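You operate a simulated robot arm through the tools that you are given. There is no shell and no other tool.

You are at the controls of a simulated two-armed robot. One attempt, no reset.

## Task
Size the brown O-ring, grease it and press it onto the matching blue post.
Fine: the step of the cone where it stops gives the post's number; shut the grease box again.

Only the result counts: the job must be done as asked and must still hold three seconds after the hand-in. Knocking over, shifting, dropping, spilling or breaking anything else fails it.

## Robot
Two 7-joint arms with fingered hands on one trunk that stands fixed in place. Base frame: the origin is at the foot of the trunk, x ahead of it, y to its left, z up; the work surface is at about z = 860. Units: mm, rad, N and s.
The left shoulder is at [70, 139, 1083], the right one opposite. With the tool pointing down near the work surface each hand reaches from about 460 to 840 mm from the base axis, measured 20 degrees to its own side. Payload 3.9 kg a hand.
Tool frame (each hand has its own): the origin (TCP) lies between the finger pads and is the grasp point; the fingertips stand 29 mm ahead of it; z points along the fingers, y is the line along which they close. The gripper opens to 100 mm; its body begins 34 mm behind the TCP. The gripper is a hand of 5 fingers: y runs from the thumb to the fingers, the wrist lies at [-15, -105, -177] in the tool frame.
Orientation is that of the tool frame in the base frame, as a unit quaternion [w, x, y, z]. With the fingers straight down and the wrist toward the robot, the tool's x, y and z point along [0, 1, 0], [1, 0, 0] and [0, 0, -1] of the base frame.

## Interface
- The arms move only by the tool drive_tool. It takes "left_targets", "right_targets" or both (then of equal length, played together; a hand with none holds still); each is a list of rows, each a list of 6 numbers: the shift along the tool's x, y, z in mm, then the turn, a rotation vector about the tool's x, y, z in rad. In form: [[tx, ty, tz, wx, wy, wz], ...]. A call has 1 to 20 rows; each row shifts and turns the commanded pose from where the row before left it, along the tool's axes as they then stand. Rows are played at 5 a second. More than 50 mm and 0.15 rad between two rows, and nothing of the call is played. Where a pose cannot be reached the arm comes as near as it can. A force on the tool above 40 N (or 10 N above the force at the start of the call, whichever is more), or a blocked arm, ends the call early, and 0.2 s more pass. In this call time passes only in rows, and 0.2 s behind the last. The reply holds the time, the measured pose of the TCP, the force on the tool along the base axes, the opening and the grip force, in the units named above and with some noise, with the torque about the TCP (base axes, N m) and any sound that the robot's microphone picked up.
- Cameras (640 x 400 px; columns grow to the right, rows downward): "scene" is now at [125.5, 46.1, 1399.7]; the picture's right is [0.45, -0.89, 0.00], its down [-0.49, -0.25, -0.84] and it looks along [0.75, 0.38, -0.54] (base axes); focal length 361 px, centre (320, 200). "left" rides on the left gripper at [-66, -86, -121] in its tool frame; the picture's right is [-0.76, -0.31, 0.58], its down [0.59, -0.70, 0.40] and it looks along [0.28, 0.64, 0.71] (tool axes); focal length 247 px, centre (320, 200). "right" rides on the right gripper at [66, -86, -121] in its tool frame; the picture's right is [-0.76, 0.31, -0.58], its down [-0.59, -0.70, 0.40] and it looks along [-0.28, 0.64, 0.71] (tool axes); focal length 247 px, centre (320, 200). There is no depth. A picture from a camera that has moved, and an enlarged one, comes with that camera's place and axes in the base frame and with its lens. The place of the scene camera against the robot may be out by one fixed shift of up to 12 mm in any direction.
- get_image(camera): a new picture of that camera. No time passes.
- raise_lower(by): slides the trunk up (or, below 0, down) by that many mm; the arms and the scene camera ride with it, the base frame stays. It gives what a move gives, with no picture.
- set_fingers(index, middle, ring, little, thumb_bend, thumb_turn, hand): sets how far each is bent, from 0 (flat) to 100 (curled in); at 30 the hand is open as for a grip, at 70 the pads meet at the TCP. One left out holds its place. A second passes; each finger stops where it meets its share of the squeeze, and holds until it gets a number again. It is the only way to open and close the hand. It gives what a move gives, with no picture; readings hold the bend of each and the force on index, middle, ring, little, thumb and palm. thumb_turn goes from beside the hand (0) to across from the fingers (100), as for a grip.
- turn_head(pan, tilt): turns the head with the scene camera to pan (to the left, within 1.501 rad either way) and tilt (down, from -0.506 to 1.204), counted from straight ahead of the robot. It gives what a move gives.
- enlarge(camera, box): a new picture of the part [left, top, right, bottom] of that camera's present view, enlarged. No time passes.
- close_job(): hands the job in; it is judged then, once.

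Nothing tells you positions but the pictures and the camera data. Unless the task says otherwise, let go and move clear before handing in.

The tools are called after "Request:" by a JSON object that holds its "method" and its "body". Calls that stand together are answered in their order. drive_tool: Moves the arms, as the interface text tells. Its arguments: {"type":"object","properties":{"left_targets":{"type":"array","items":{"type":"array","items":{"type":"number"}}},"right_targets":{"type":"array","items":{"type":"array","items":{"type":"number"}}}},"required":[]} The other tools are called the same way: raise_lower (by) moves the trunk up or down; set_fingers (index, middle, ring, little, thumb_bend, thumb_turn, hand) moves the fingers one by one; turn_head (pan, tilt) turns the head that bears the scene camera; get_image (camera) takes a picture; enlarge (camera, box) takes an enlarged picture of a part of a camera's view; close_job () hands the job in.

At the start:

```text
t: 0.0
left_tcp_pos: [346.2, 350.4, 1215.1]
left_orientation: [0.0, 0.565, 0.825, 0.001]
left_force: [0.2, -1.0, 0.2]
left_wrist_torque: [-0.02, 0.03, -0.01]
left_grip_width: 99.9
left_grasp_force: 0.1
left_shape: jaw
left_bend: [30.0, 30.0, 30.0, 30.0, 30.0, 98.0]
left_finger forces: [0.0, 0.0, 0.1, 0.0, 0.1, 0.0]
right_tcp_pos: [550.5, -0.6, 1128.4]
right_orientation: [0.0, 0.565, 0.825, 0.001]
right_force: [-0.5, 0.3, -0.3]
right_wrist_torque: [-0.01, 0.01, -0.01]
right_grip_width: 99.6
right_grasp_force: 0.0
right_shape: jaw
right_bend: [30.0, 30.0, 30.0, 30.0, 30.0, 98.0]
right_finger forces: [0.0, 0.0, 0.0, 0.1, 0.0, 0.1]
trunk travel left (down, up): [-725.0, 115.0]
head pan, tilt (commanded): [0.468, 0.576]
```

scene: 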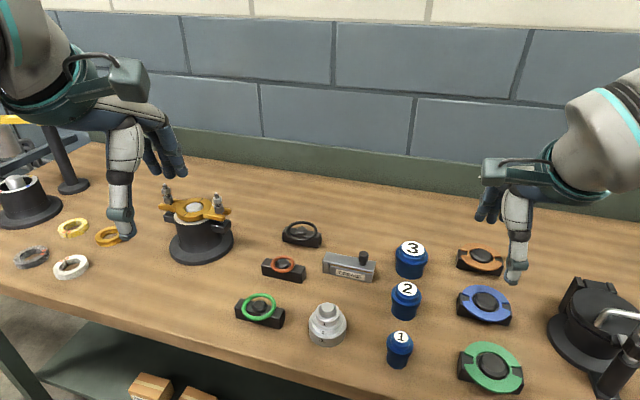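
right: 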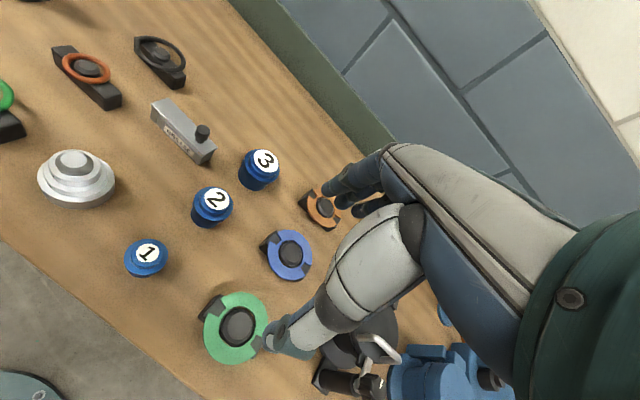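
left: 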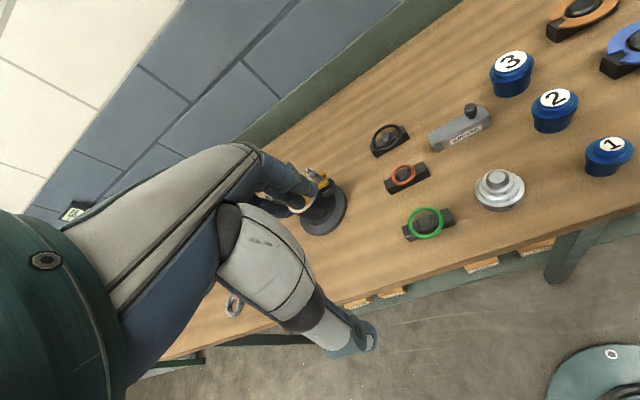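

I see a bench with O-rings on black holders (black/dark, orange-brown, green), a stepped cone, a grease box with a sliding lid, and three blue posts numbered 1–3. I'll look closer before moving anything.

Request:
{"method": "enlarge", "body": {"camera": "scene", "box": [220, 210, 380, 350]}}

Request:
{"method": "enlarge", "body": {"camera": "scene", "box": [360, 220, 540, 400]}}

Request:
{"method": "enlarge", "body": {"camera": "scene", "box": [0, 150, 240, 300]}}

```text
2.86 times, centred on (300, 280) of scene
camera zoom: at [125.5, 46.1, 1399.7], right [0.45, -0.89, 0.0], down [-0.49, -0.25, -0.84], along [0.75, 0.38, -0.54], focal length 1032 px, centre (377, -29)
```

zoom: 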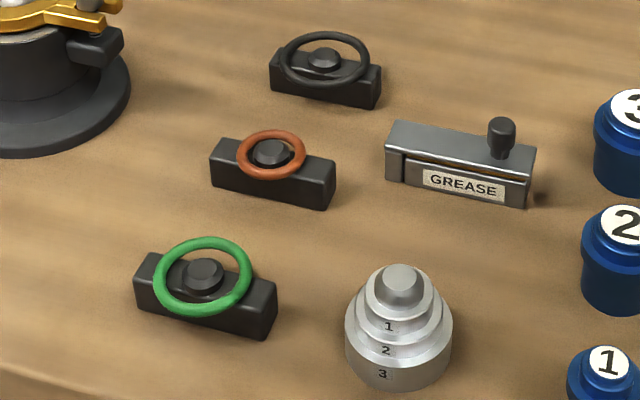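

```text
2.22 times, centred on (450, 310) of scene
camera zoom: at [125.5, 46.1, 1399.7], right [0.45, -0.89, 0.0], down [-0.49, -0.25, -0.84], along [0.75, 0.38, -0.54], focal length 802 px, centre (31, -44)
```

zoom: 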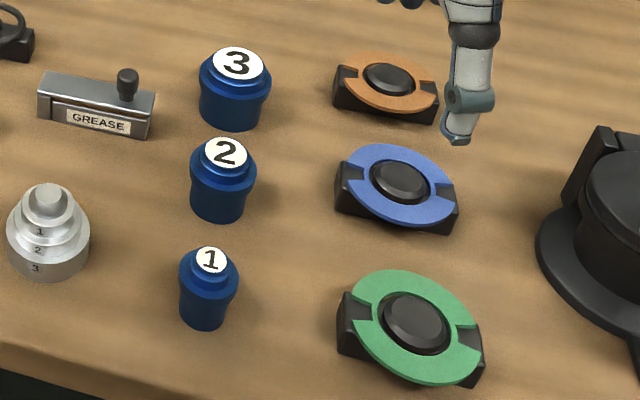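

```text
2.67 times, centred on (120, 225) of scene
camera zoom: at [125.5, 46.1, 1399.7], right [0.45, -0.89, 0.0], down [-0.49, -0.25, -0.84], along [0.75, 0.38, -0.54], focal length 963 px, centre (853, 133)
```

zoom: 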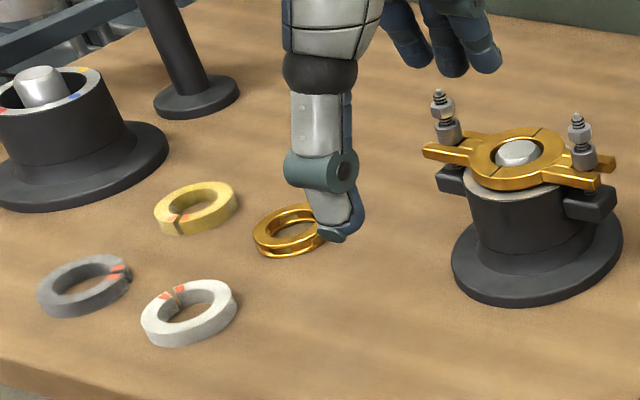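

The brown ring sits on the middle holder (around [578, 360]), the cone is near [500, 220], the grease box is between them and the posts run along y≈100. I'll zoom in on each before planning.

Request:
{"method": "enlarge", "body": {"camera": "scene", "box": [300, 295, 356, 350]}}

Request:
{"method": "enlarge", "body": {"camera": "scene", "box": [255, 245, 315, 290]}}

Request:
{"method": "enlarge", "body": {"camera": "scene", "box": [312, 240, 388, 290]}}

Request:
{"method": "enlarge", "body": {"camera": "scene", "box": [370, 235, 440, 380]}}

```text
7.27 times, centred on (328, 322) of scene
camera zoom: at [125.5, 46.1, 1399.7], right [0.45, -0.89, 0.0], down [-0.49, -0.25, -0.84], along [0.75, 0.38, -0.54], focal length 2626 px, centre (262, -691)
```

zoom: 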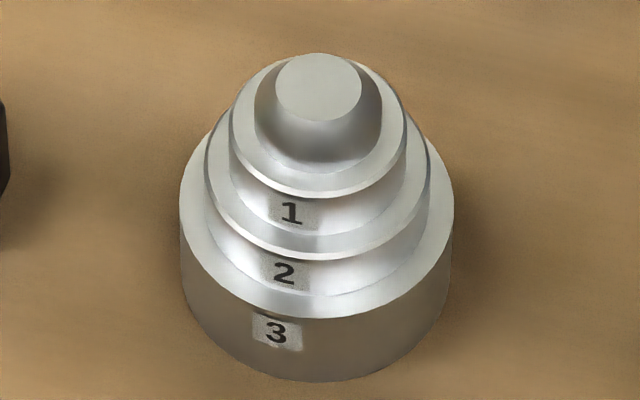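

```text
8.89 times, centred on (285, 268) of scene
camera zoom: at [125.5, 46.1, 1399.7], right [0.45, -0.89, 0.0], down [-0.49, -0.25, -0.84], along [0.75, 0.38, -0.54], focal length 3209 px, centre (631, -400)
```

zoom: 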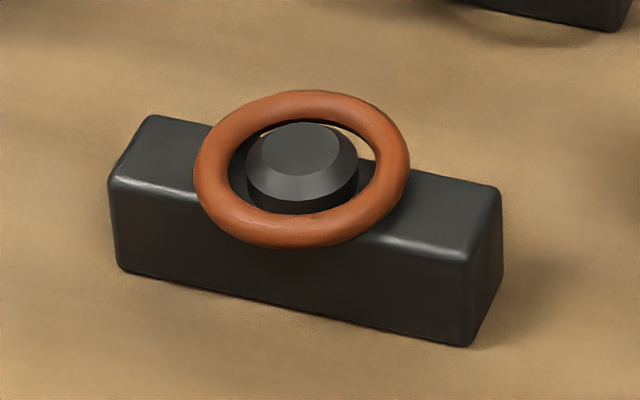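

```text
8.00 times, centred on (350, 265) of scene
camera zoom: at [125.5, 46.1, 1399.7], right [0.45, -0.89, 0.0], down [-0.49, -0.25, -0.84], along [0.75, 0.38, -0.54], focal length 2888 px, centre (80, -320)
```

zoom: 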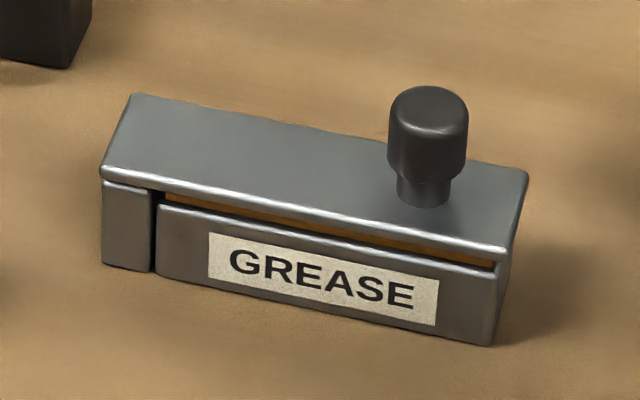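

```text
2.76 times, centred on (405, 308) of scene
camera zoom: at [125.5, 46.1, 1399.7], right [0.45, -0.89, 0.0], down [-0.49, -0.25, -0.84], along [0.75, 0.38, -0.54], focal length 996 px, centre (86, -97)
```

zoom: 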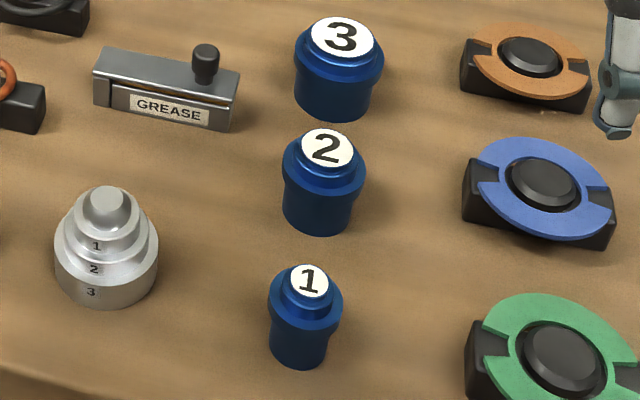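

The cone's ledges look like about 42, 53 and 64 mm across and the brown ring has an inner diameter of about 34 mm, but I still have to check this on the cone. Next I look closely at the posts and the holder.

Request:
{"method": "enlarge", "body": {"camera": "scene", "box": [376, 320, 424, 372]}}

Request:
{"method": "enlarge", "body": {"camera": "scene", "box": [380, 272, 430, 325]}}

Request:
{"method": "enlarge", "body": {"camera": "left", "box": [370, 90, 640, 250]}}

Request:
{"method": "enlarge", "body": {"camera": "right", "box": [20, 20, 300, 290]}}

```text
7.69 times, centred on (400, 346) of scene
camera zoom: at [125.5, 46.1, 1399.7], right [0.45, -0.89, 0.0], down [-0.49, -0.25, -0.84], along [0.75, 0.38, -0.54], focal length 2777 px, centre (-295, -923)
```

zoom: 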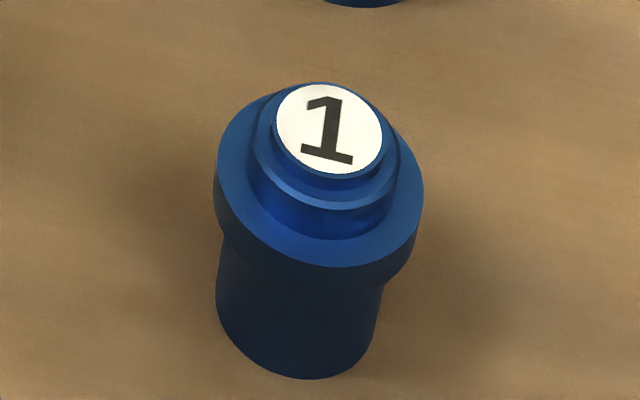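

```text
7.55 times, centred on (405, 298) of scene
camera zoom: at [125.5, 46.1, 1399.7], right [0.45, -0.89, 0.0], down [-0.49, -0.25, -0.84], along [0.75, 0.38, -0.54], focal length 2725 px, centre (-322, -543)
```

zoom: 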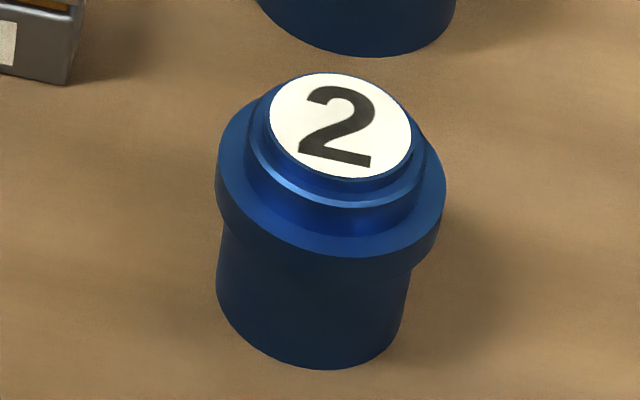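

```text
2.37 times, centred on (505, 170) of left
camera zoom: at [289.5, 257.4, 1334.4], right [-0.01, -0.82, -0.58], down [-0.87, 0.29, -0.4], along [0.5, 0.5, -0.71], focal length 585 px, centre (-118, 271)
```

zoom: 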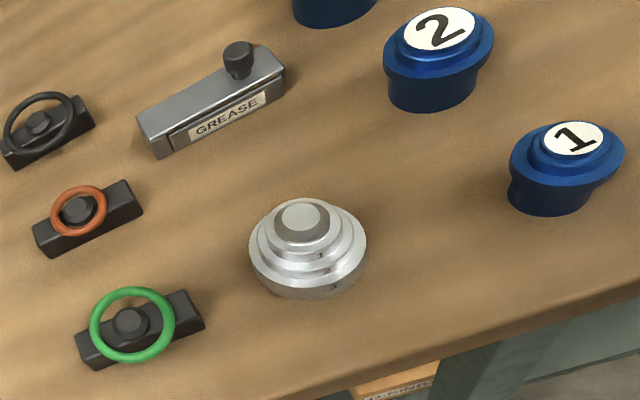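

```text
1.48 times, centred on (160, 155) of right
camera zoom: at [445.8, 30.3, 1248.6], right [0.56, -0.6, 0.58], down [-0.44, -0.8, -0.4], along [0.7, -0.03, -0.71], focal length 366 px, centre (557, 267)
```

zoom: 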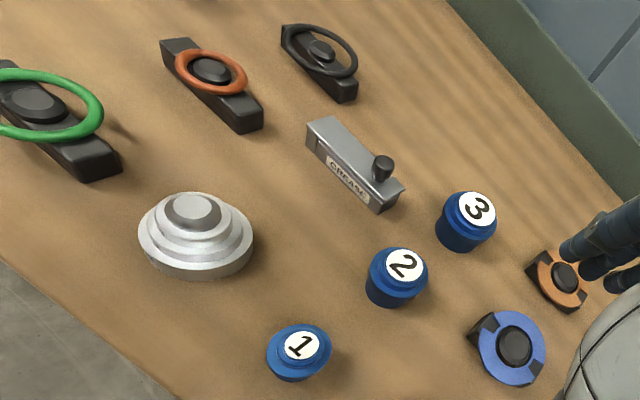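

The ring overhangs its narrow holder at front and back, and the box and holders share a yaw of about 10°. I need to know how the grease lid opens, so I look at the box from the wrist cameras.

Request:
{"method": "enlarge", "body": {"camera": "right", "box": [145, 90, 225, 170]}}

Request:
{"method": "enlarge", "body": {"camera": "left", "box": [425, 95, 500, 165]}}

Request:
{"method": "enlarge", "body": {"camera": "right", "box": [115, 220, 185, 290]}}

Request:
{"method": "enlarge", "body": {"camera": "right", "box": [40, 30, 140, 120]}}

```text
5.00 times, centred on (185, 130) of right
camera zoom: at [445.8, 30.3, 1248.6], right [0.56, -0.6, 0.58], down [-0.44, -0.8, -0.4], along [0.7, -0.03, -0.71], focal length 1235 px, centre (995, 550)
```

zoom: 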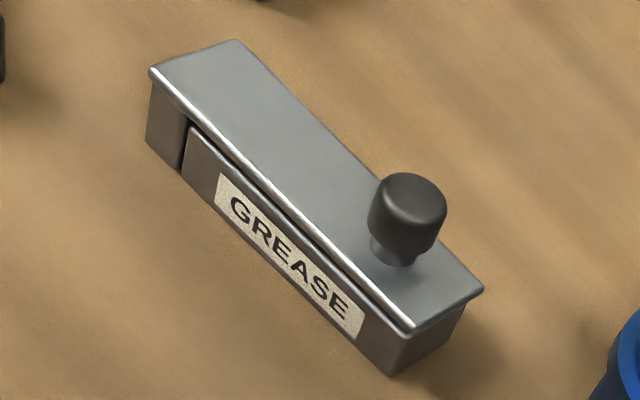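

```text
5.71 times, centred on (462, 130) of left
camera zoom: at [289.5, 257.4, 1334.4], right [-0.01, -0.82, -0.58], down [-0.87, 0.29, -0.4], along [0.5, 0.5, -0.71], focal length 1411 px, centre (-494, 600)
```

zoom: 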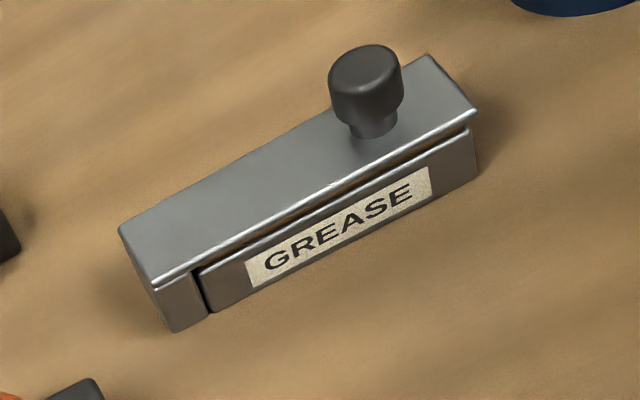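

```text
5.71 times, centred on (150, 255) of right
camera zoom: at [445.8, 30.3, 1248.6], right [0.56, -0.6, 0.58], down [-0.44, -0.8, -0.4], along [0.7, -0.03, -0.71], focal length 1411 px, centre (1291, -114)
```

zoom: 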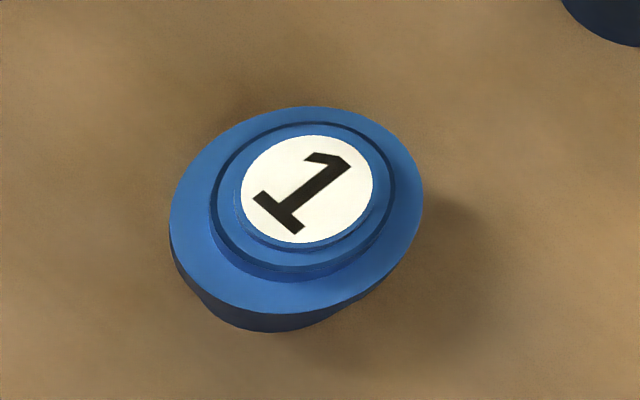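

```text
4.44 times, centred on (90, 75) of right
camera zoom: at [445.8, 30.3, 1248.6], right [0.56, -0.6, 0.58], down [-0.44, -0.8, -0.4], along [0.7, -0.03, -0.71], focal length 1098 px, centre (1342, 756)
```

zoom: 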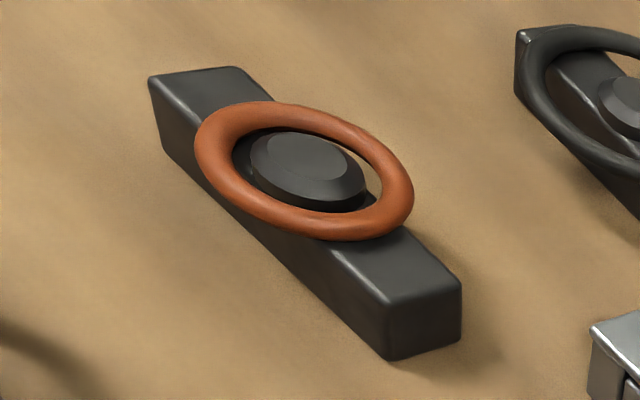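

The lid overhangs the right end and seems mounted on the block at the left end, so it either hinges or swivels there. I'll first move the right arm out of the way and look at how the left hand's fingers are arranged.

Request:
{"method": "drive_tool", "body": {"right_targets": [[-28, -20, -15, 0, 0, 0], [-28, -20, -15, 0, 0, 0], [-28, -20, -10, 0, 0, 0], [-28, -20, -10, 0, 0, 0], [-28, -20, 0, 0, 0, 0], [-28, -20, 0, 0, 0, 0], [-28, -20, 0, 0, 0, 0]]}}

Request:
{"method": "enlarge", "body": {"camera": "scene", "box": [60, 60, 220, 250]}}

Request:
{"method": "get_image", "body": {"camera": "left"}}

```text
t: 1.6
left_tcp_pos: [345.6, 350.1, 1214.1]
left_orientation: [-0.001, 0.565, 0.825, 0.0]
left_force: [-0.5, 0.2, -0.3]
left_wrist_torque: [-0.02, 0.0, 0.0]
left_grip_width: 99.8
left_grasp_force: 0.1
left_shape: jaw
left_bend: [30.0, 30.0, 30.0, 30.0, 30.0, 98.0]
left_finger forces: [0.0, 0.0, 0.0, 0.0, 0.1, 0.0]
right_tcp_pos: [525.5, -102.1, 1168.2]
right_orientation: [0.0, 0.565, 0.825, 0.0]
right_force: [0.4, -0.4, -1.1]
right_wrist_torque: [0.02, -0.05, 0.06]
right_grip_width: 99.7
right_grasp_force: 0.0
right_shape: jaw
right_bend: [30.0, 30.0, 30.0, 30.0, 30.0, 98.0]
right_finger forces: [0.0, 0.0, 0.0, 0.0, 0.0, 0.1]
right hand out of reach, approached as far as the arm can: row 4, 5, 6, 7
trunk travel left (down, up): [-725.0, 115.0]
head pan, tilt (commanded): [0.468, 0.576]
```

```text
2.11 times, centred on (140, 155) of scene
camera zoom: at [125.6, 46.5, 1399.7], right [0.45, -0.89, 0.0], down [-0.49, -0.25, -0.84], along [0.75, 0.38, -0.54], focal length 760 px, centre (699, 295)
```

zoom: 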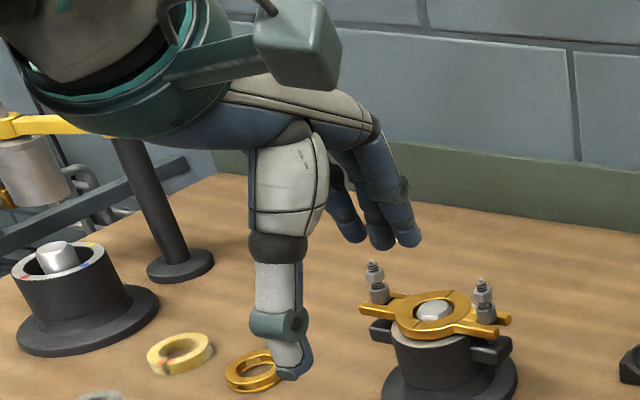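

```text
taken
camera left: at [289.6, 257.7, 1334.3], right [-0.01, -0.82, -0.58], down [-0.87, 0.29, -0.4], along [0.5, 0.5, -0.71], focal length 247 px, centre (320, 200)
```

left: 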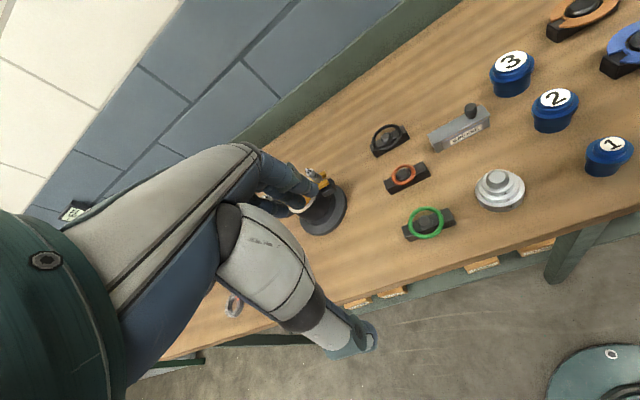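

The right hand still hangs fairly near the middle, so I shift it further right. I bring the left hand over the grease box at a safe height to study the lid.

Request:
{"method": "drive_tool", "body": {"right_targets": [[-40, 0, 0, 0, 0, 0], [-40, 0, 0, 0, 0, 0], [-40, 0, 0, 0, 0, 0], [-40, 0, 0, 0, 0, 0], [0, 0, 0, 0, 0, 0], [0, 0, 0, 0, 0, 0], [0, 0, 0, 0, 0, 0], [0, 0, 0, 0, 0, 0], [0, 0, 0, 0, 0, 0], [0, 0, 0, 0, 0, 0]], "left_targets": [[-29.7, 29.2, 15, 0, 0, 0], [-29.7, 29.2, 15, 0, 0, 0], [-29.7, 29.2, 15, 0, 0, 0], [-29.7, 29.2, 15, 0, 0, 0], [-29.7, 29.2, 15, 0, 0, 0], [-29.7, 29.2, 15, 0, 0, 0], [-29.7, 29.2, 15, 0, 0, 0], [-29.7, 29.2, 15, 0, 0, 0], [0, 0, 0, 0, 0, 0.092], [0, 0, 0, 0, 0, 0.092]]}}

Request:
{"method": "get_image", "body": {"camera": "scene"}}

Request:
{"method": "get_image", "body": {"camera": "left"}}

```text
t: 3.8
left_tcp_pos: [651.7, 213.8, 1092.9]
left_orientation: [-0.001, 0.639, 0.769, 0.001]
left_force: [-0.4, -0.6, 0.4]
left_wrist_torque: [-0.01, -0.04, 0.02]
left_grip_width: 99.7
left_grasp_force: 0.1
left_shape: jaw
left_bend: [30.0, 30.0, 30.0, 30.0, 30.0, 98.0]
left_finger forces: [0.1, 0.1, 0.1, 0.0, 0.1, 0.1]
right_tcp_pos: [525.3, -101.1, 1168.0]
right_orientation: [0.001, 0.565, 0.825, 0.001]
right_force: [0.4, 0.6, -0.3]
right_wrist_torque: [-0.02, 0.0, -0.01]
right_grip_width: 99.9
right_grasp_force: 0.0
right_shape: jaw
right_bend: [30.0, 30.0, 30.0, 30.0, 30.0, 98.0]
right_finger forces: [0.0, 0.1, 0.0, 0.0, 0.0, 0.0]
right hand out of reach, approached as far as the arm can: row 1, 2, 3, 4
trunk travel left (down, up): [-725.0, 115.0]
head pan, tilt (commanded): [0.468, 0.576]
```

```text
taken
camera scene: at [125.8, 45.9, 1399.7], right [0.45, -0.89, 0.0], down [-0.49, -0.25, -0.84], along [0.75, 0.38, -0.54], focal length 361 px, centre (320, 200)
```

scene: 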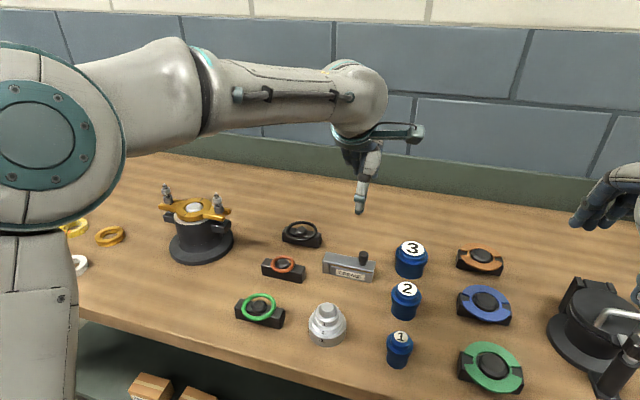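

```text
taken
camera left: at [579.7, 132.4, 1213.5], right [-0.16, -0.8, -0.58], down [-0.8, 0.45, -0.4], along [0.58, 0.4, -0.71], focal length 247 px, centre (320, 200)
```

left: 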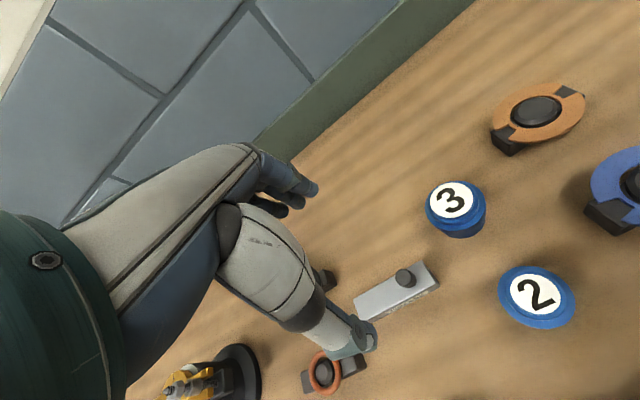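

The hand camera puts the knob near [658, 205], which implies the scene camera is off by about [+8, −9] mm. I close the fingers halfway in the air to see where the fingertips and thumb really go.

Request:
{"method": "set_fingers", "body": {"hand": "left", "index": 50, "middle": 50, "ring": 50, "little": 50, "thumb_bend": 50}}

Request:
{"method": "get_image", "body": {"camera": "left"}}

Request:
{"method": "enlarge", "body": {"camera": "scene", "box": [320, 120, 440, 230]}}

```text
t: 4.8
left_tcp_pos: [651.4, 213.5, 1094.4]
left_orientation: [0.0, 0.638, 0.77, 0.0]
left_force: [-0.3, -0.2, -0.7]
left_wrist_torque: [0.01, 0.0, 0.03]
left_grip_width: 50.4
left_grasp_force: 0.1
left_shape: fingers
left_bend: [50.0, 50.0, 50.0, 50.0, 50.0, 98.0]
left_finger forces: [0.0, 0.0, 0.0, 0.0, 0.0, 0.0]
right_tcp_pos: [526.5, -102.1, 1167.7]
right_orientation: [0.001, 0.565, 0.825, 0.001]
right_force: [-0.6, 0.3, -0.5]
right_wrist_torque: [0.0, 0.0, -0.01]
right_grip_width: 99.9
right_grasp_force: 0.1
right_shape: jaw
right_bend: [30.0, 30.0, 30.0, 30.0, 30.0, 98.0]
right_finger forces: [0.0, 0.1, 0.1, 0.1, 0.0, 0.1]
trunk travel left (down, up): [-725.0, 115.0]
head pan, tilt (commanded): [0.468, 0.576]
```

```text
taken
camera left: at [579.4, 132.6, 1213.9], right [-0.16, -0.8, -0.58], down [-0.8, 0.45, -0.4], along [0.58, 0.4, -0.71], focal length 247 px, centre (320, 200)
```

left: 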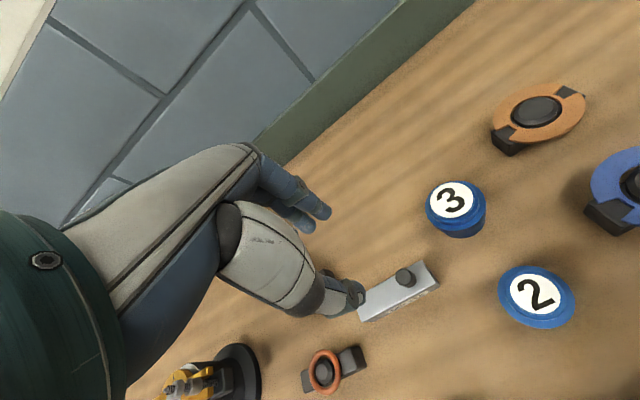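

```text
3.64 times, centred on (380, 175) of scene
camera zoom: at [125.5, 46.2, 1399.7], right [0.45, -0.89, 0.0], down [-0.49, -0.25, -0.84], along [0.75, 0.38, -0.54], focal length 1313 px, centre (102, 291)
```

zoom: 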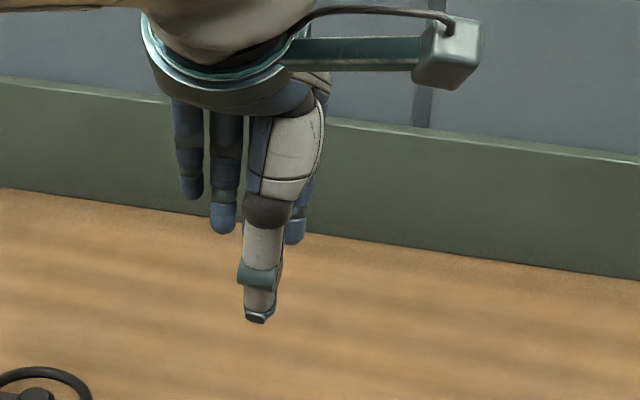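

Thumb, index and middle finger oppose each other near the TCP (thumb tip about 35–40 mm below it). By triangulation the knob is at about [657, 203] with its top near z 925; I go down part of the way and check again.

Request:
{"method": "set_fingers", "body": {"hand": "left", "index": 42, "middle": 42, "ring": 30, "little": 30, "thumb_bend": 42}}

Request:
{"method": "drive_tool", "body": {"left_targets": [[-5.6, 1.8, 35, 0, 0, 0], [-5.7, 1.8, 35, 0, 0, 0], [0, 0, 30, 0, 0, 0], [0, 0, 0, 0, 0, 0]]}}

Request:
{"method": "get_image", "body": {"camera": "left"}}

Request:
{"method": "enlarge", "body": {"camera": "scene", "box": [300, 150, 460, 290]}}

```text
t: 5.8
left_tcp_pos: [652.0, 213.5, 1094.5]
left_orientation: [0.0, 0.638, 0.77, 0.001]
left_force: [-0.1, -0.3, 0.4]
left_wrist_torque: [0.01, 0.0, -0.01]
left_grip_width: 69.5
left_grasp_force: 0.1
left_shape: fingers
left_bend: [42.0, 42.0, 30.0, 30.0, 42.0, 98.0]
left_finger forces: [0.0, 0.0, 0.1, 0.0, 0.0, 0.0]
right_tcp_pos: [525.7, -101.3, 1169.0]
right_orientation: [0.001, 0.565, 0.825, 0.0]
right_force: [0.8, -0.7, -1.2]
right_wrist_torque: [0.02, 0.03, -0.02]
right_grip_width: 99.7
right_grasp_force: 0.0
right_shape: jaw
right_bend: [30.0, 30.0, 30.0, 30.0, 30.0, 98.0]
right_finger forces: [0.1, 0.0, 0.1, 0.1, 0.1, 0.0]
trunk travel left (down, up): [-725.0, 115.0]
head pan, tilt (commanded): [0.468, 0.576]
```

```text
t: 6.8
left_tcp_pos: [655.8, 205.7, 992.8]
left_orientation: [0.0, 0.638, 0.77, 0.0]
left_force: [0.0, 0.4, -0.1]
left_wrist_torque: [-0.02, -0.03, -0.01]
left_grip_width: 69.5
left_grasp_force: 0.0
left_shape: fingers
left_bend: [42.0, 42.0, 30.0, 30.0, 42.0, 98.0]
left_finger forces: [0.1, 0.0, 0.0, 0.1, 0.0, 0.0]
right_tcp_pos: [526.4, -101.6, 1168.0]
right_orientation: [0.0, 0.565, 0.825, 0.001]
right_force: [0.2, 0.0, -0.8]
right_wrist_torque: [0.0, 0.0, 0.0]
right_grip_width: 100.0
right_grasp_force: 0.1
right_shape: jaw
right_bend: [30.0, 30.0, 30.0, 30.0, 30.0, 98.0]
right_finger forces: [0.0, 0.0, 0.1, 0.0, 0.0, 0.1]
trunk travel left (down, up): [-725.0, 115.0]
head pan, tilt (commanded): [0.468, 0.576]
```

```text
taken
camera left: at [583.1, 125.2, 1113.6], right [-0.16, -0.8, -0.58], down [-0.8, 0.45, -0.4], along [0.58, 0.4, -0.71], focal length 247 px, centre (320, 200)
```

left: 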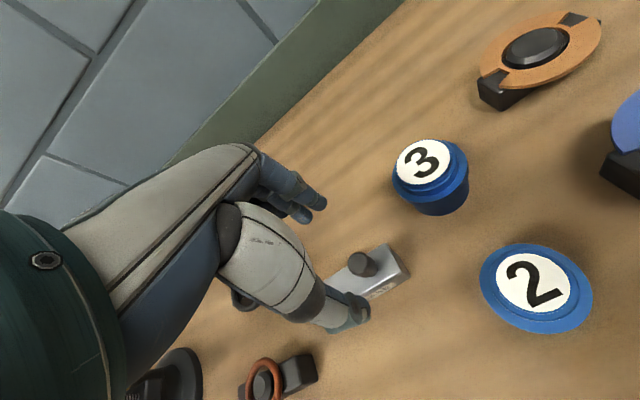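

```text
2.86 times, centred on (380, 220) of scene
camera zoom: at [125.2, 46.1, 1399.7], right [0.45, -0.89, 0.0], down [-0.49, -0.25, -0.84], along [0.75, 0.38, -0.54], focal length 1032 px, centre (149, 143)
```

zoom: 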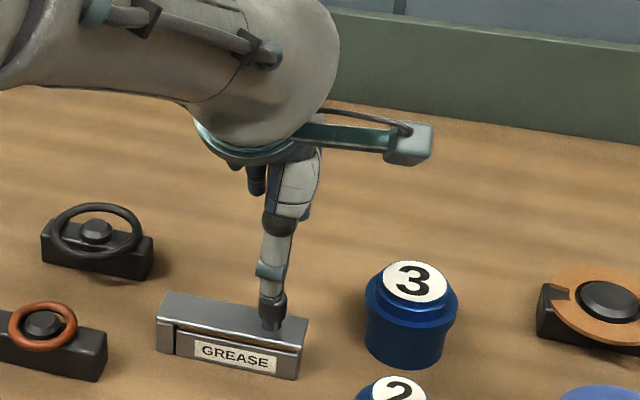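

The knob shows up about 4 mm to the right of the hand axis. I'll correct for that, go down to just above the knob and look again.

Request:
{"method": "drive_tool", "body": {"left_targets": [[-3.6, 0.5, 10, 0, 0, 0], [0, 0, 15, 0, 0, 0], [0, 0, 0, 0, 0, 0]]}}

Request:
{"method": "enlarge", "body": {"camera": "left", "box": [240, 150, 440, 350]}}

Request:
{"method": "enlarge", "body": {"camera": "scene", "box": [310, 190, 410, 290]}}

```text
t: 7.6
left_tcp_pos: [656.8, 200.8, 969.3]
left_orientation: [0.001, 0.639, 0.769, 0.0]
left_force: [0.0, 0.4, 0.4]
left_wrist_torque: [-0.02, 0.05, 0.06]
left_grip_width: 69.6
left_grasp_force: 0.2
left_shape: fingers
left_bend: [42.0, 42.0, 30.0, 30.0, 42.0, 98.0]
left_finger forces: [0.0, 0.0, 0.0, 0.0, 0.1, 0.0]
right_tcp_pos: [526.3, -101.2, 1168.0]
right_orientation: [0.0, 0.565, 0.825, 0.0]
right_force: [0.3, -0.2, -0.1]
right_wrist_torque: [0.03, -0.04, -0.01]
right_grip_width: 99.9
right_grasp_force: 0.1
right_shape: jaw
right_bend: [30.0, 30.0, 30.0, 30.0, 30.0, 98.0]
right_finger forces: [0.0, 0.0, 0.1, 0.0, 0.0, 0.0]
trunk travel left (down, up): [-725.0, 115.0]
head pan, tilt (commanded): [0.468, 0.576]
```

```text
2.00 times, centred on (340, 250) of left
camera zoom: at [584.3, 120.9, 1088.7], right [-0.16, -0.8, -0.58], down [-0.8, 0.45, -0.4], along [0.58, 0.4, -0.71], focal length 494 px, centre (280, 100)
```

zoom: 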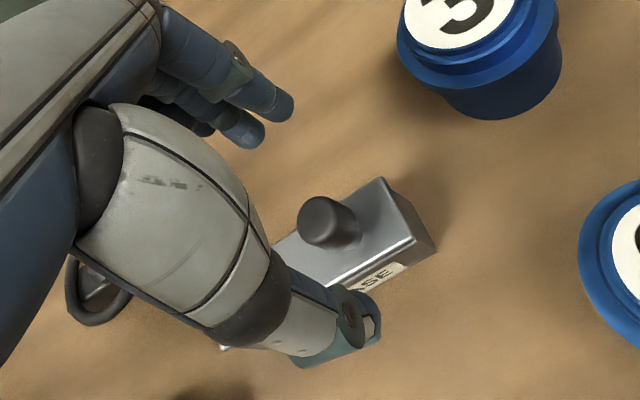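

```text
4.00 times, centred on (360, 240) of scene
camera zoom: at [125.3, 46.3, 1399.7], right [0.45, -0.89, 0.0], down [-0.49, -0.25, -0.84], along [0.75, 0.38, -0.54], focal length 1444 px, centre (160, 40)
```

zoom: 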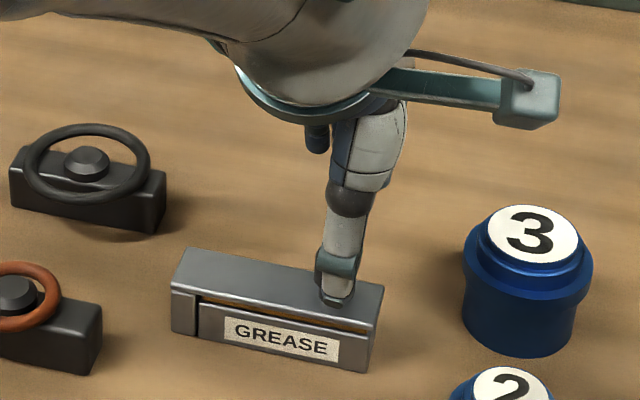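

The hand axis is within about 3 mm of the knob. I lower to z≈935, with the fingertips on either side of the knob and above the lid, and close thumb, index and middle gently.

Request:
{"method": "drive_tool", "body": {"left_targets": [[2.9, 0, 12, 0, 0, 0], [0, 0, 12, 0, 0, 0], [0, 0, 10, 0, 0, 0], [0, 0, 0, 0, 0, 0]]}}

Request:
{"method": "enlarge", "body": {"camera": "left", "box": [240, 150, 440, 350]}}

Request:
{"method": "enlarge", "body": {"camera": "scene", "box": [310, 190, 410, 290]}}

```text
t: 8.6
left_tcp_pos: [655.2, 201.0, 932.8]
left_orientation: [0.0, 0.639, 0.769, 0.0]
left_force: [-0.5, 0.4, -0.4]
left_wrist_torque: [0.0, -0.01, 0.01]
left_grip_width: 69.6
left_grasp_force: 0.0
left_shape: fingers
left_bend: [42.0, 42.0, 30.0, 30.0, 42.0, 98.0]
left_finger forces: [0.0, 0.0, 0.0, 0.0, 0.1, 0.1]
right_tcp_pos: [525.7, -102.0, 1168.6]
right_orientation: [0.0, 0.565, 0.825, 0.001]
right_force: [0.2, 0.6, 0.2]
right_wrist_torque: [-0.01, -0.02, -0.05]
right_grip_width: 99.9
right_grasp_force: 0.0
right_shape: jaw
right_bend: [30.0, 30.0, 30.0, 30.0, 30.0, 98.0]
right_finger forces: [0.0, 0.1, 0.0, 0.1, 0.1, 0.1]
trunk travel left (down, up): [-725.0, 115.0]
head pan, tilt (commanded): [0.468, 0.576]
```

```text
2.00 times, centred on (340, 250) of left
camera zoom: at [582.5, 121.2, 1054.6], right [-0.16, -0.8, -0.58], down [-0.8, 0.45, -0.4], along [0.58, 0.4, -0.71], focal length 494 px, centre (280, 100)
```

zoom: 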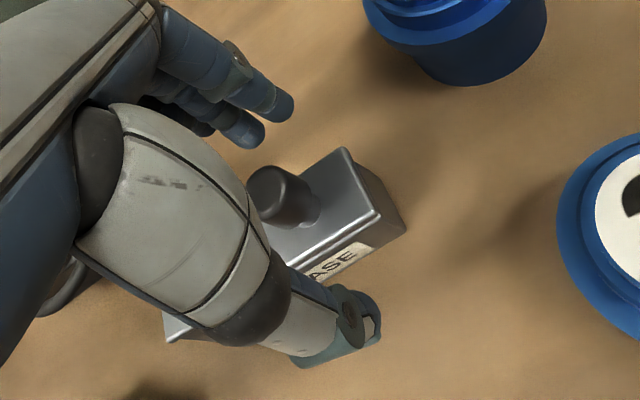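

```text
4.00 times, centred on (360, 240) of scene
camera zoom: at [125.4, 46.2, 1399.7], right [0.45, -0.89, 0.0], down [-0.49, -0.25, -0.84], along [0.75, 0.38, -0.54], focal length 1444 px, centre (160, 40)
```

zoom: 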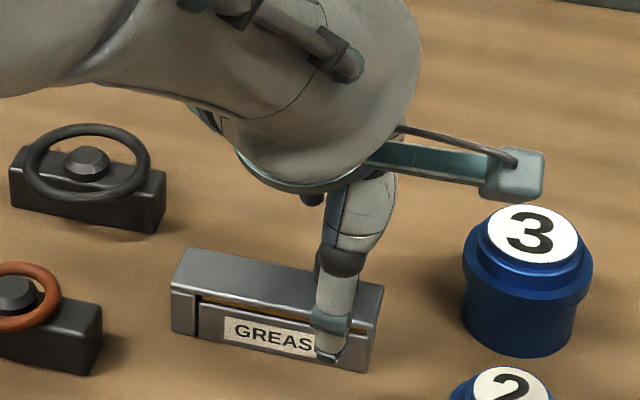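

The knob lies between thumb and fingers and is centred to about 1–2 mm. Closing thumb, index and middle on it.

Request:
{"method": "set_fingers", "body": {"hand": "left", "index": 65, "middle": 65, "thumb_bend": 65}}

Request:
{"method": "enlarge", "body": {"camera": "left", "box": [240, 150, 440, 350]}}

Request:
{"method": "enlarge", "body": {"camera": "scene", "box": [310, 190, 410, 290]}}

```text
t: 9.6
left_tcp_pos: [655.5, 202.7, 935.0]
left_orientation: [0.0, 0.638, 0.77, 0.0]
left_force: [1.6, 0.9, 1.0]
left_wrist_torque: [0.06, -0.07, -0.03]
left_grip_width: 13.9
left_grasp_force: 1.1
left_shape: fingers
left_bend: [65.0, 62.0, 30.0, 30.0, 65.0, 98.0]
left_finger forces: [0.3, 2.4, 0.0, 0.1, 0.1, 0.0]
right_tcp_pos: [526.0, -101.5, 1168.3]
right_orientation: [0.001, 0.565, 0.825, 0.001]
right_force: [-0.2, -0.2, -0.1]
right_wrist_torque: [0.02, 0.0, -0.01]
right_grip_width: 99.9
right_grasp_force: 0.0
right_shape: jaw
right_bend: [30.0, 30.0, 30.0, 30.0, 30.0, 98.0]
right_finger forces: [0.0, 0.1, 0.0, 0.0, 0.0, 0.0]
trunk travel left (down, up): [-725.0, 115.0]
head pan, tilt (commanded): [0.468, 0.576]
```

```text
2.00 times, centred on (340, 250) of left
camera zoom: at [583.1, 121.4, 1054.7], right [-0.16, -0.8, -0.58], down [-0.8, 0.45, -0.4], along [0.58, 0.4, -0.71], focal length 494 px, centre (280, 100)
```

zoom: 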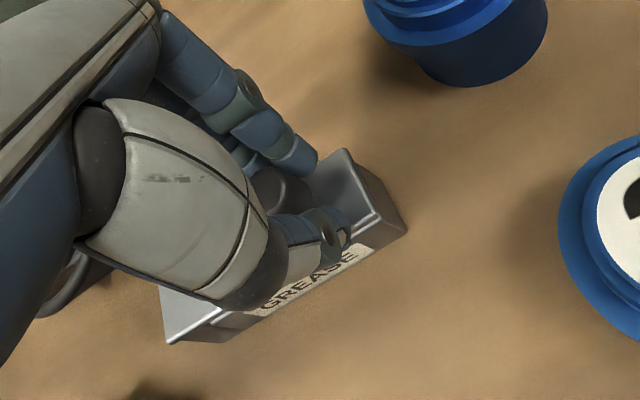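

```text
4.00 times, centred on (360, 240) of scene
camera zoom: at [126.1, 46.3, 1399.6], right [0.45, -0.89, 0.0], down [-0.49, -0.25, -0.84], along [0.75, 0.38, -0.54], focal length 1444 px, centre (160, 40)
```

zoom: 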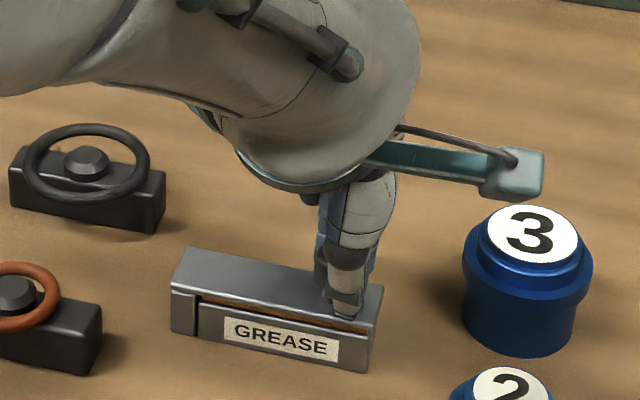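

Middle is on the knob (2.4 N), but the thumb isn't pressing yet. I bend the thumb a little more.

Request:
{"method": "set_fingers", "body": {"hand": "left", "thumb_bend": 74}}

Request:
{"method": "enlarge", "body": {"camera": "left", "box": [240, 150, 440, 350]}}

```text
t: 10.6
left_tcp_pos: [654.1, 202.6, 934.1]
left_orientation: [0.001, 0.638, 0.77, 0.001]
left_force: [1.1, -1.5, -0.6]
left_wrist_torque: [0.02, -0.02, -0.03]
left_grip_width: 4.7
left_grasp_force: 2.3
left_shape: fingers
left_bend: [65.0, 62.0, 30.0, 30.0, 72.0, 97.0]
left_finger forces: [0.3, 2.5, 0.0, 0.1, 2.1, 0.1]
right_tcp_pos: [527.2, -100.7, 1167.4]
right_orientation: [0.0, 0.565, 0.825, 0.0]
right_force: [0.4, 0.2, 0.1]
right_wrist_torque: [0.01, 0.01, -0.01]
right_grip_width: 99.9
right_grasp_force: 0.1
right_shape: jaw
right_bend: [30.0, 30.0, 30.0, 30.0, 30.0, 98.0]
right_finger forces: [0.0, 0.0, 0.0, 0.0, 0.0, 0.1]
trunk travel left (down, up): [-725.0, 115.0]
head pan, tilt (commanded): [0.468, 0.576]
```

```text
2.00 times, centred on (340, 250) of left
camera zoom: at [582.8, 121.1, 1054.7], right [-0.16, -0.8, -0.58], down [-0.8, 0.45, -0.4], along [0.58, 0.4, -0.71], focal length 494 px, centre (280, 100)
```

zoom: 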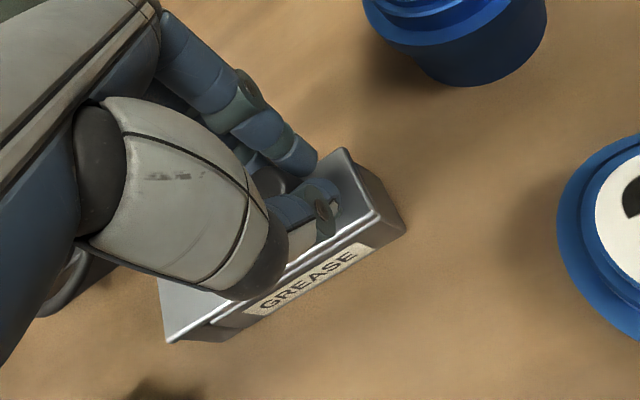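

The knob is held between middle and thumb (about 2.3 N). First test: lift by a few mm and watch the force and the lid gap.

Request:
{"method": "drive_tool", "body": {"left_targets": [[0, 0, -1.5, 0, 0, 0], [0, 0, -1.5, 0, 0, 0], [0, 0, -1, 0, 0, 0]]}}

Request:
{"method": "enlarge", "body": {"camera": "left", "box": [240, 150, 440, 350]}}

Request:
{"method": "enlarge", "body": {"camera": "scene", "box": [310, 190, 410, 290]}}

```text
t: 11.4
left_tcp_pos: [654.3, 202.2, 938.7]
left_orientation: [0.0, 0.639, 0.77, 0.0]
left_force: [0.3, 1.0, -0.2]
left_wrist_torque: [0.02, -0.01, -0.02]
left_grip_width: 3.1
left_grasp_force: 2.1
left_shape: fingers
left_bend: [65.0, 62.0, 30.0, 30.0, 73.0, 97.0]
left_finger forces: [0.0, 3.0, 0.1, 0.0, 1.2, 0.0]
right_tcp_pos: [526.0, -101.3, 1168.1]
right_orientation: [0.001, 0.565, 0.825, 0.001]
right_force: [0.0, 0.5, -0.6]
right_wrist_torque: [0.03, -0.02, 0.02]
right_grip_width: 99.7
right_grasp_force: 0.1
right_shape: jaw
right_bend: [30.0, 30.0, 30.0, 30.0, 30.0, 98.0]
right_finger forces: [0.1, 0.0, 0.1, 0.0, 0.1, 0.0]
trunk travel left (down, up): [-725.0, 115.0]
head pan, tilt (commanded): [0.468, 0.576]
```

```text
2.00 times, centred on (340, 250) of left
camera zoom: at [582.9, 121.4, 1059.6], right [-0.16, -0.8, -0.58], down [-0.8, 0.45, -0.4], along [0.58, 0.4, -0.71], focal length 494 px, centre (280, 100)
```

zoom: 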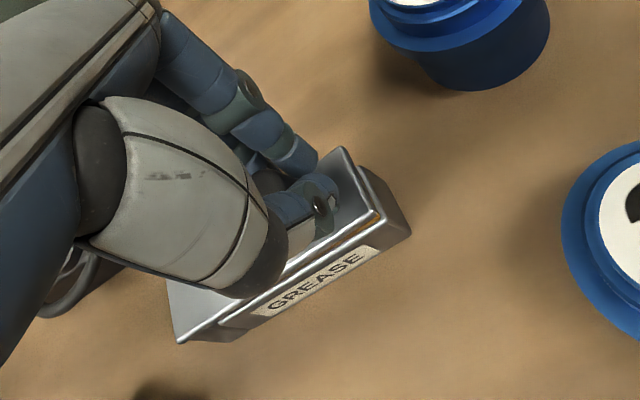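

```text
4.00 times, centred on (360, 240) of scene
camera zoom: at [125.8, 46.5, 1399.6], right [0.45, -0.89, 0.0], down [-0.49, -0.25, -0.84], along [0.75, 0.38, -0.54], focal length 1444 px, centre (160, 40)
```

zoom: 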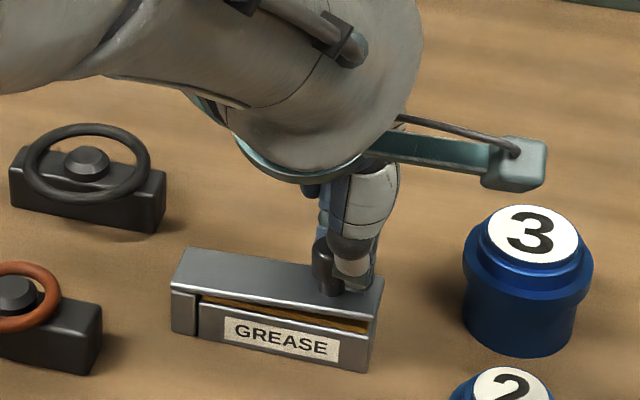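

The right end of the lid rises with almost no force, so it is hinged at the left block. I move the index finger out of the way and swing the knob along its arc in small steps.

Request:
{"method": "set_fingers", "body": {"hand": "left", "index": 35, "thumb_bend": 80, "middle": 68}}

Request:
{"method": "drive_tool", "body": {"left_targets": [[2.8, 0, -6.6, 0, 0, 0], [3.4, 0, -6.3, 0, 0, 0], [3.9, 0, -6.0, 0, 0, 0]]}}

Request:
{"method": "enlarge", "body": {"camera": "scene", "box": [310, 190, 410, 290]}}

Request:
{"method": "enlarge", "body": {"camera": "left", "box": [240, 150, 440, 350]}}

```text
t: 12.4
left_tcp_pos: [655.0, 202.6, 939.3]
left_orientation: [0.0, 0.638, 0.77, 0.001]
left_force: [3.3, 2.4, -0.3]
left_wrist_torque: [0.04, -0.11, 0.0]
left_grip_width: 26.7
left_grasp_force: 2.9
left_shape: fingers
left_bend: [35.0, 63.0, 30.0, 30.0, 80.0, 97.0]
left_finger forces: [0.0, 4.8, 0.1, 0.1, 1.0, 0.1]
right_tcp_pos: [527.3, -102.5, 1168.2]
right_orientation: [0.0, 0.565, 0.825, 0.0]
right_force: [0.6, 0.5, -0.5]
right_wrist_torque: [0.0, 0.0, 0.01]
right_grip_width: 99.7
right_grasp_force: 0.0
right_shape: jaw
right_bend: [30.0, 30.0, 30.0, 30.0, 30.0, 98.0]
right_finger forces: [0.1, 0.0, 0.1, 0.1, 0.1, 0.1]
trunk travel left (down, up): [-725.0, 115.0]
head pan, tilt (commanded): [0.468, 0.576]
```

```text
t: 13.2
left_tcp_pos: [654.8, 212.9, 957.2]
left_orientation: [0.0, 0.638, 0.77, 0.001]
left_force: [3.8, 1.0, -0.8]
left_wrist_torque: [-0.01, -0.07, -0.08]
left_grip_width: 26.5
left_grasp_force: 0.9
left_shape: fingers
left_bend: [35.0, 64.0, 30.0, 30.0, 80.0, 97.0]
left_finger forces: [0.0, 3.0, 0.1, 0.0, 0.1, 0.1]
right_tcp_pos: [525.6, -101.4, 1168.2]
right_orientation: [0.0, 0.565, 0.825, 0.001]
right_force: [0.3, -0.3, 0.5]
right_wrist_torque: [0.02, 0.0, -0.02]
right_grip_width: 99.7
right_grasp_force: 0.0
right_shape: jaw
right_bend: [30.0, 30.0, 30.0, 30.0, 30.0, 98.0]
right_finger forces: [0.1, 0.0, 0.0, 0.1, 0.0, 0.1]
trunk travel left (down, up): [-725.0, 115.0]
head pan, tilt (commanded): [0.468, 0.576]
```

```text
4.00 times, centred on (360, 240) of scene
camera zoom: at [126.1, 46.4, 1399.6], right [0.45, -0.89, 0.0], down [-0.49, -0.25, -0.84], along [0.75, 0.38, -0.54], focal length 1444 px, centre (160, 40)
```

zoom: 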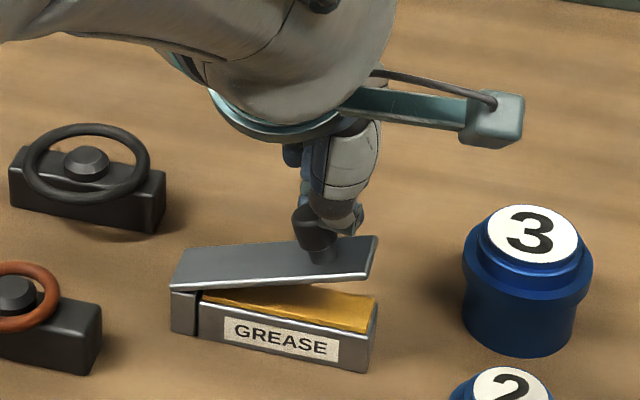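

```text
2.00 times, centred on (340, 250) of left
camera zoom: at [582.1, 131.9, 1077.6], right [-0.16, -0.8, -0.58], down [-0.8, 0.45, -0.4], along [0.58, 0.4, -0.71], focal length 494 px, centre (280, 100)
```

zoom: 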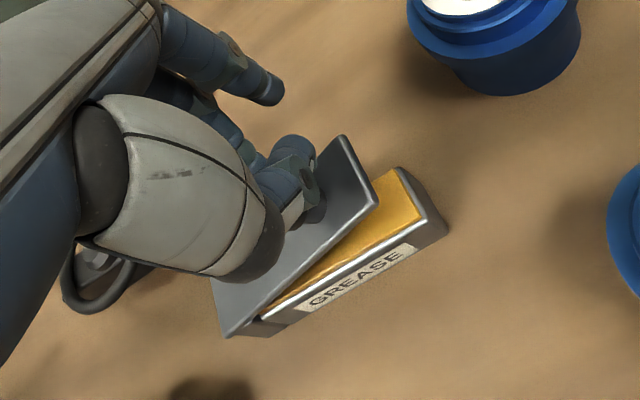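

The lid follows and is now about 17° open, with amber grease showing inside. I keep going along the arc.

Request:
{"method": "drive_tool", "body": {"left_targets": [[4.5, 0, -5.6, 0, 0, 0], [4.9, 0, -5.2, 0, 0, 0], [5.3, 0, -4.8, 0, 0, 0]]}}

Request:
{"method": "enlarge", "body": {"camera": "scene", "box": [310, 190, 410, 290]}}

Request:
{"method": "enlarge", "body": {"camera": "left", "box": [240, 150, 440, 350]}}

```text
t: 14.0
left_tcp_pos: [651.7, 227.9, 974.0]
left_orientation: [0.0, 0.638, 0.77, 0.001]
left_force: [3.6, -0.1, 0.9]
left_wrist_torque: [-0.02, -0.08, -0.04]
left_grip_width: 25.8
left_grasp_force: 1.8
left_shape: fingers
left_bend: [35.0, 64.0, 30.0, 30.0, 80.0, 97.0]
left_finger forces: [0.1, 2.8, 0.0, 0.0, 1.0, 0.0]
right_tcp_pos: [527.1, -101.7, 1168.3]
right_orientation: [0.0, 0.565, 0.825, 0.001]
right_force: [0.7, -0.6, -0.2]
right_wrist_torque: [-0.01, -0.01, -0.01]
right_grip_width: 99.5
right_grasp_force: 0.1
right_shape: jaw
right_bend: [30.0, 30.0, 30.0, 30.0, 30.0, 98.0]
right_finger forces: [0.1, 0.0, 0.0, 0.1, 0.1, 0.0]
trunk travel left (down, up): [-725.0, 115.0]
head pan, tilt (commanded): [0.468, 0.576]
```

```text
4.00 times, centred on (360, 240) of scene
camera zoom: at [126.1, 46.4, 1399.6], right [0.45, -0.89, 0.0], down [-0.49, -0.25, -0.84], along [0.75, 0.38, -0.54], focal length 1444 px, centre (160, 40)
```

zoom: 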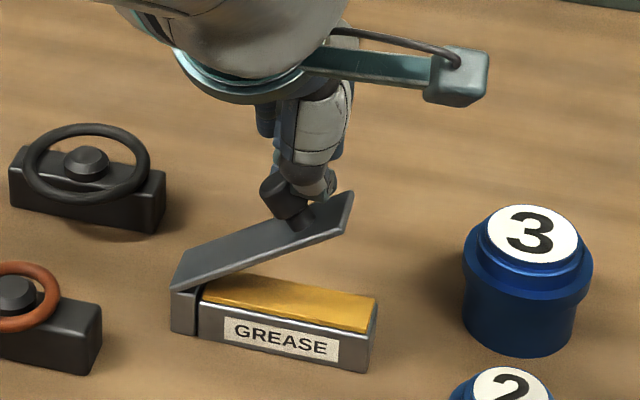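

```text
2.00 times, centred on (340, 250) of left
camera zoom: at [579.7, 146.6, 1093.7], right [-0.16, -0.8, -0.58], down [-0.8, 0.45, -0.4], along [0.58, 0.4, -0.71], focal length 494 px, centre (280, 100)
```

zoom: 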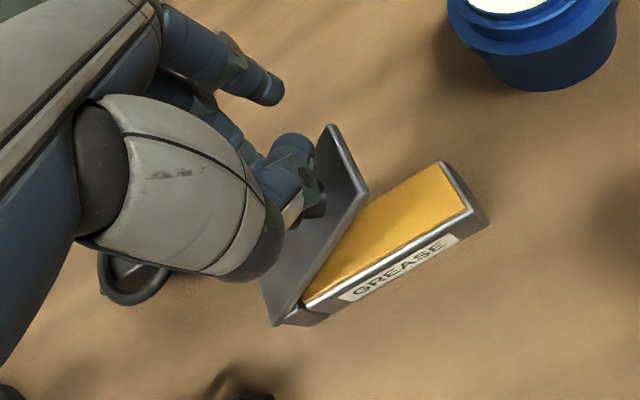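

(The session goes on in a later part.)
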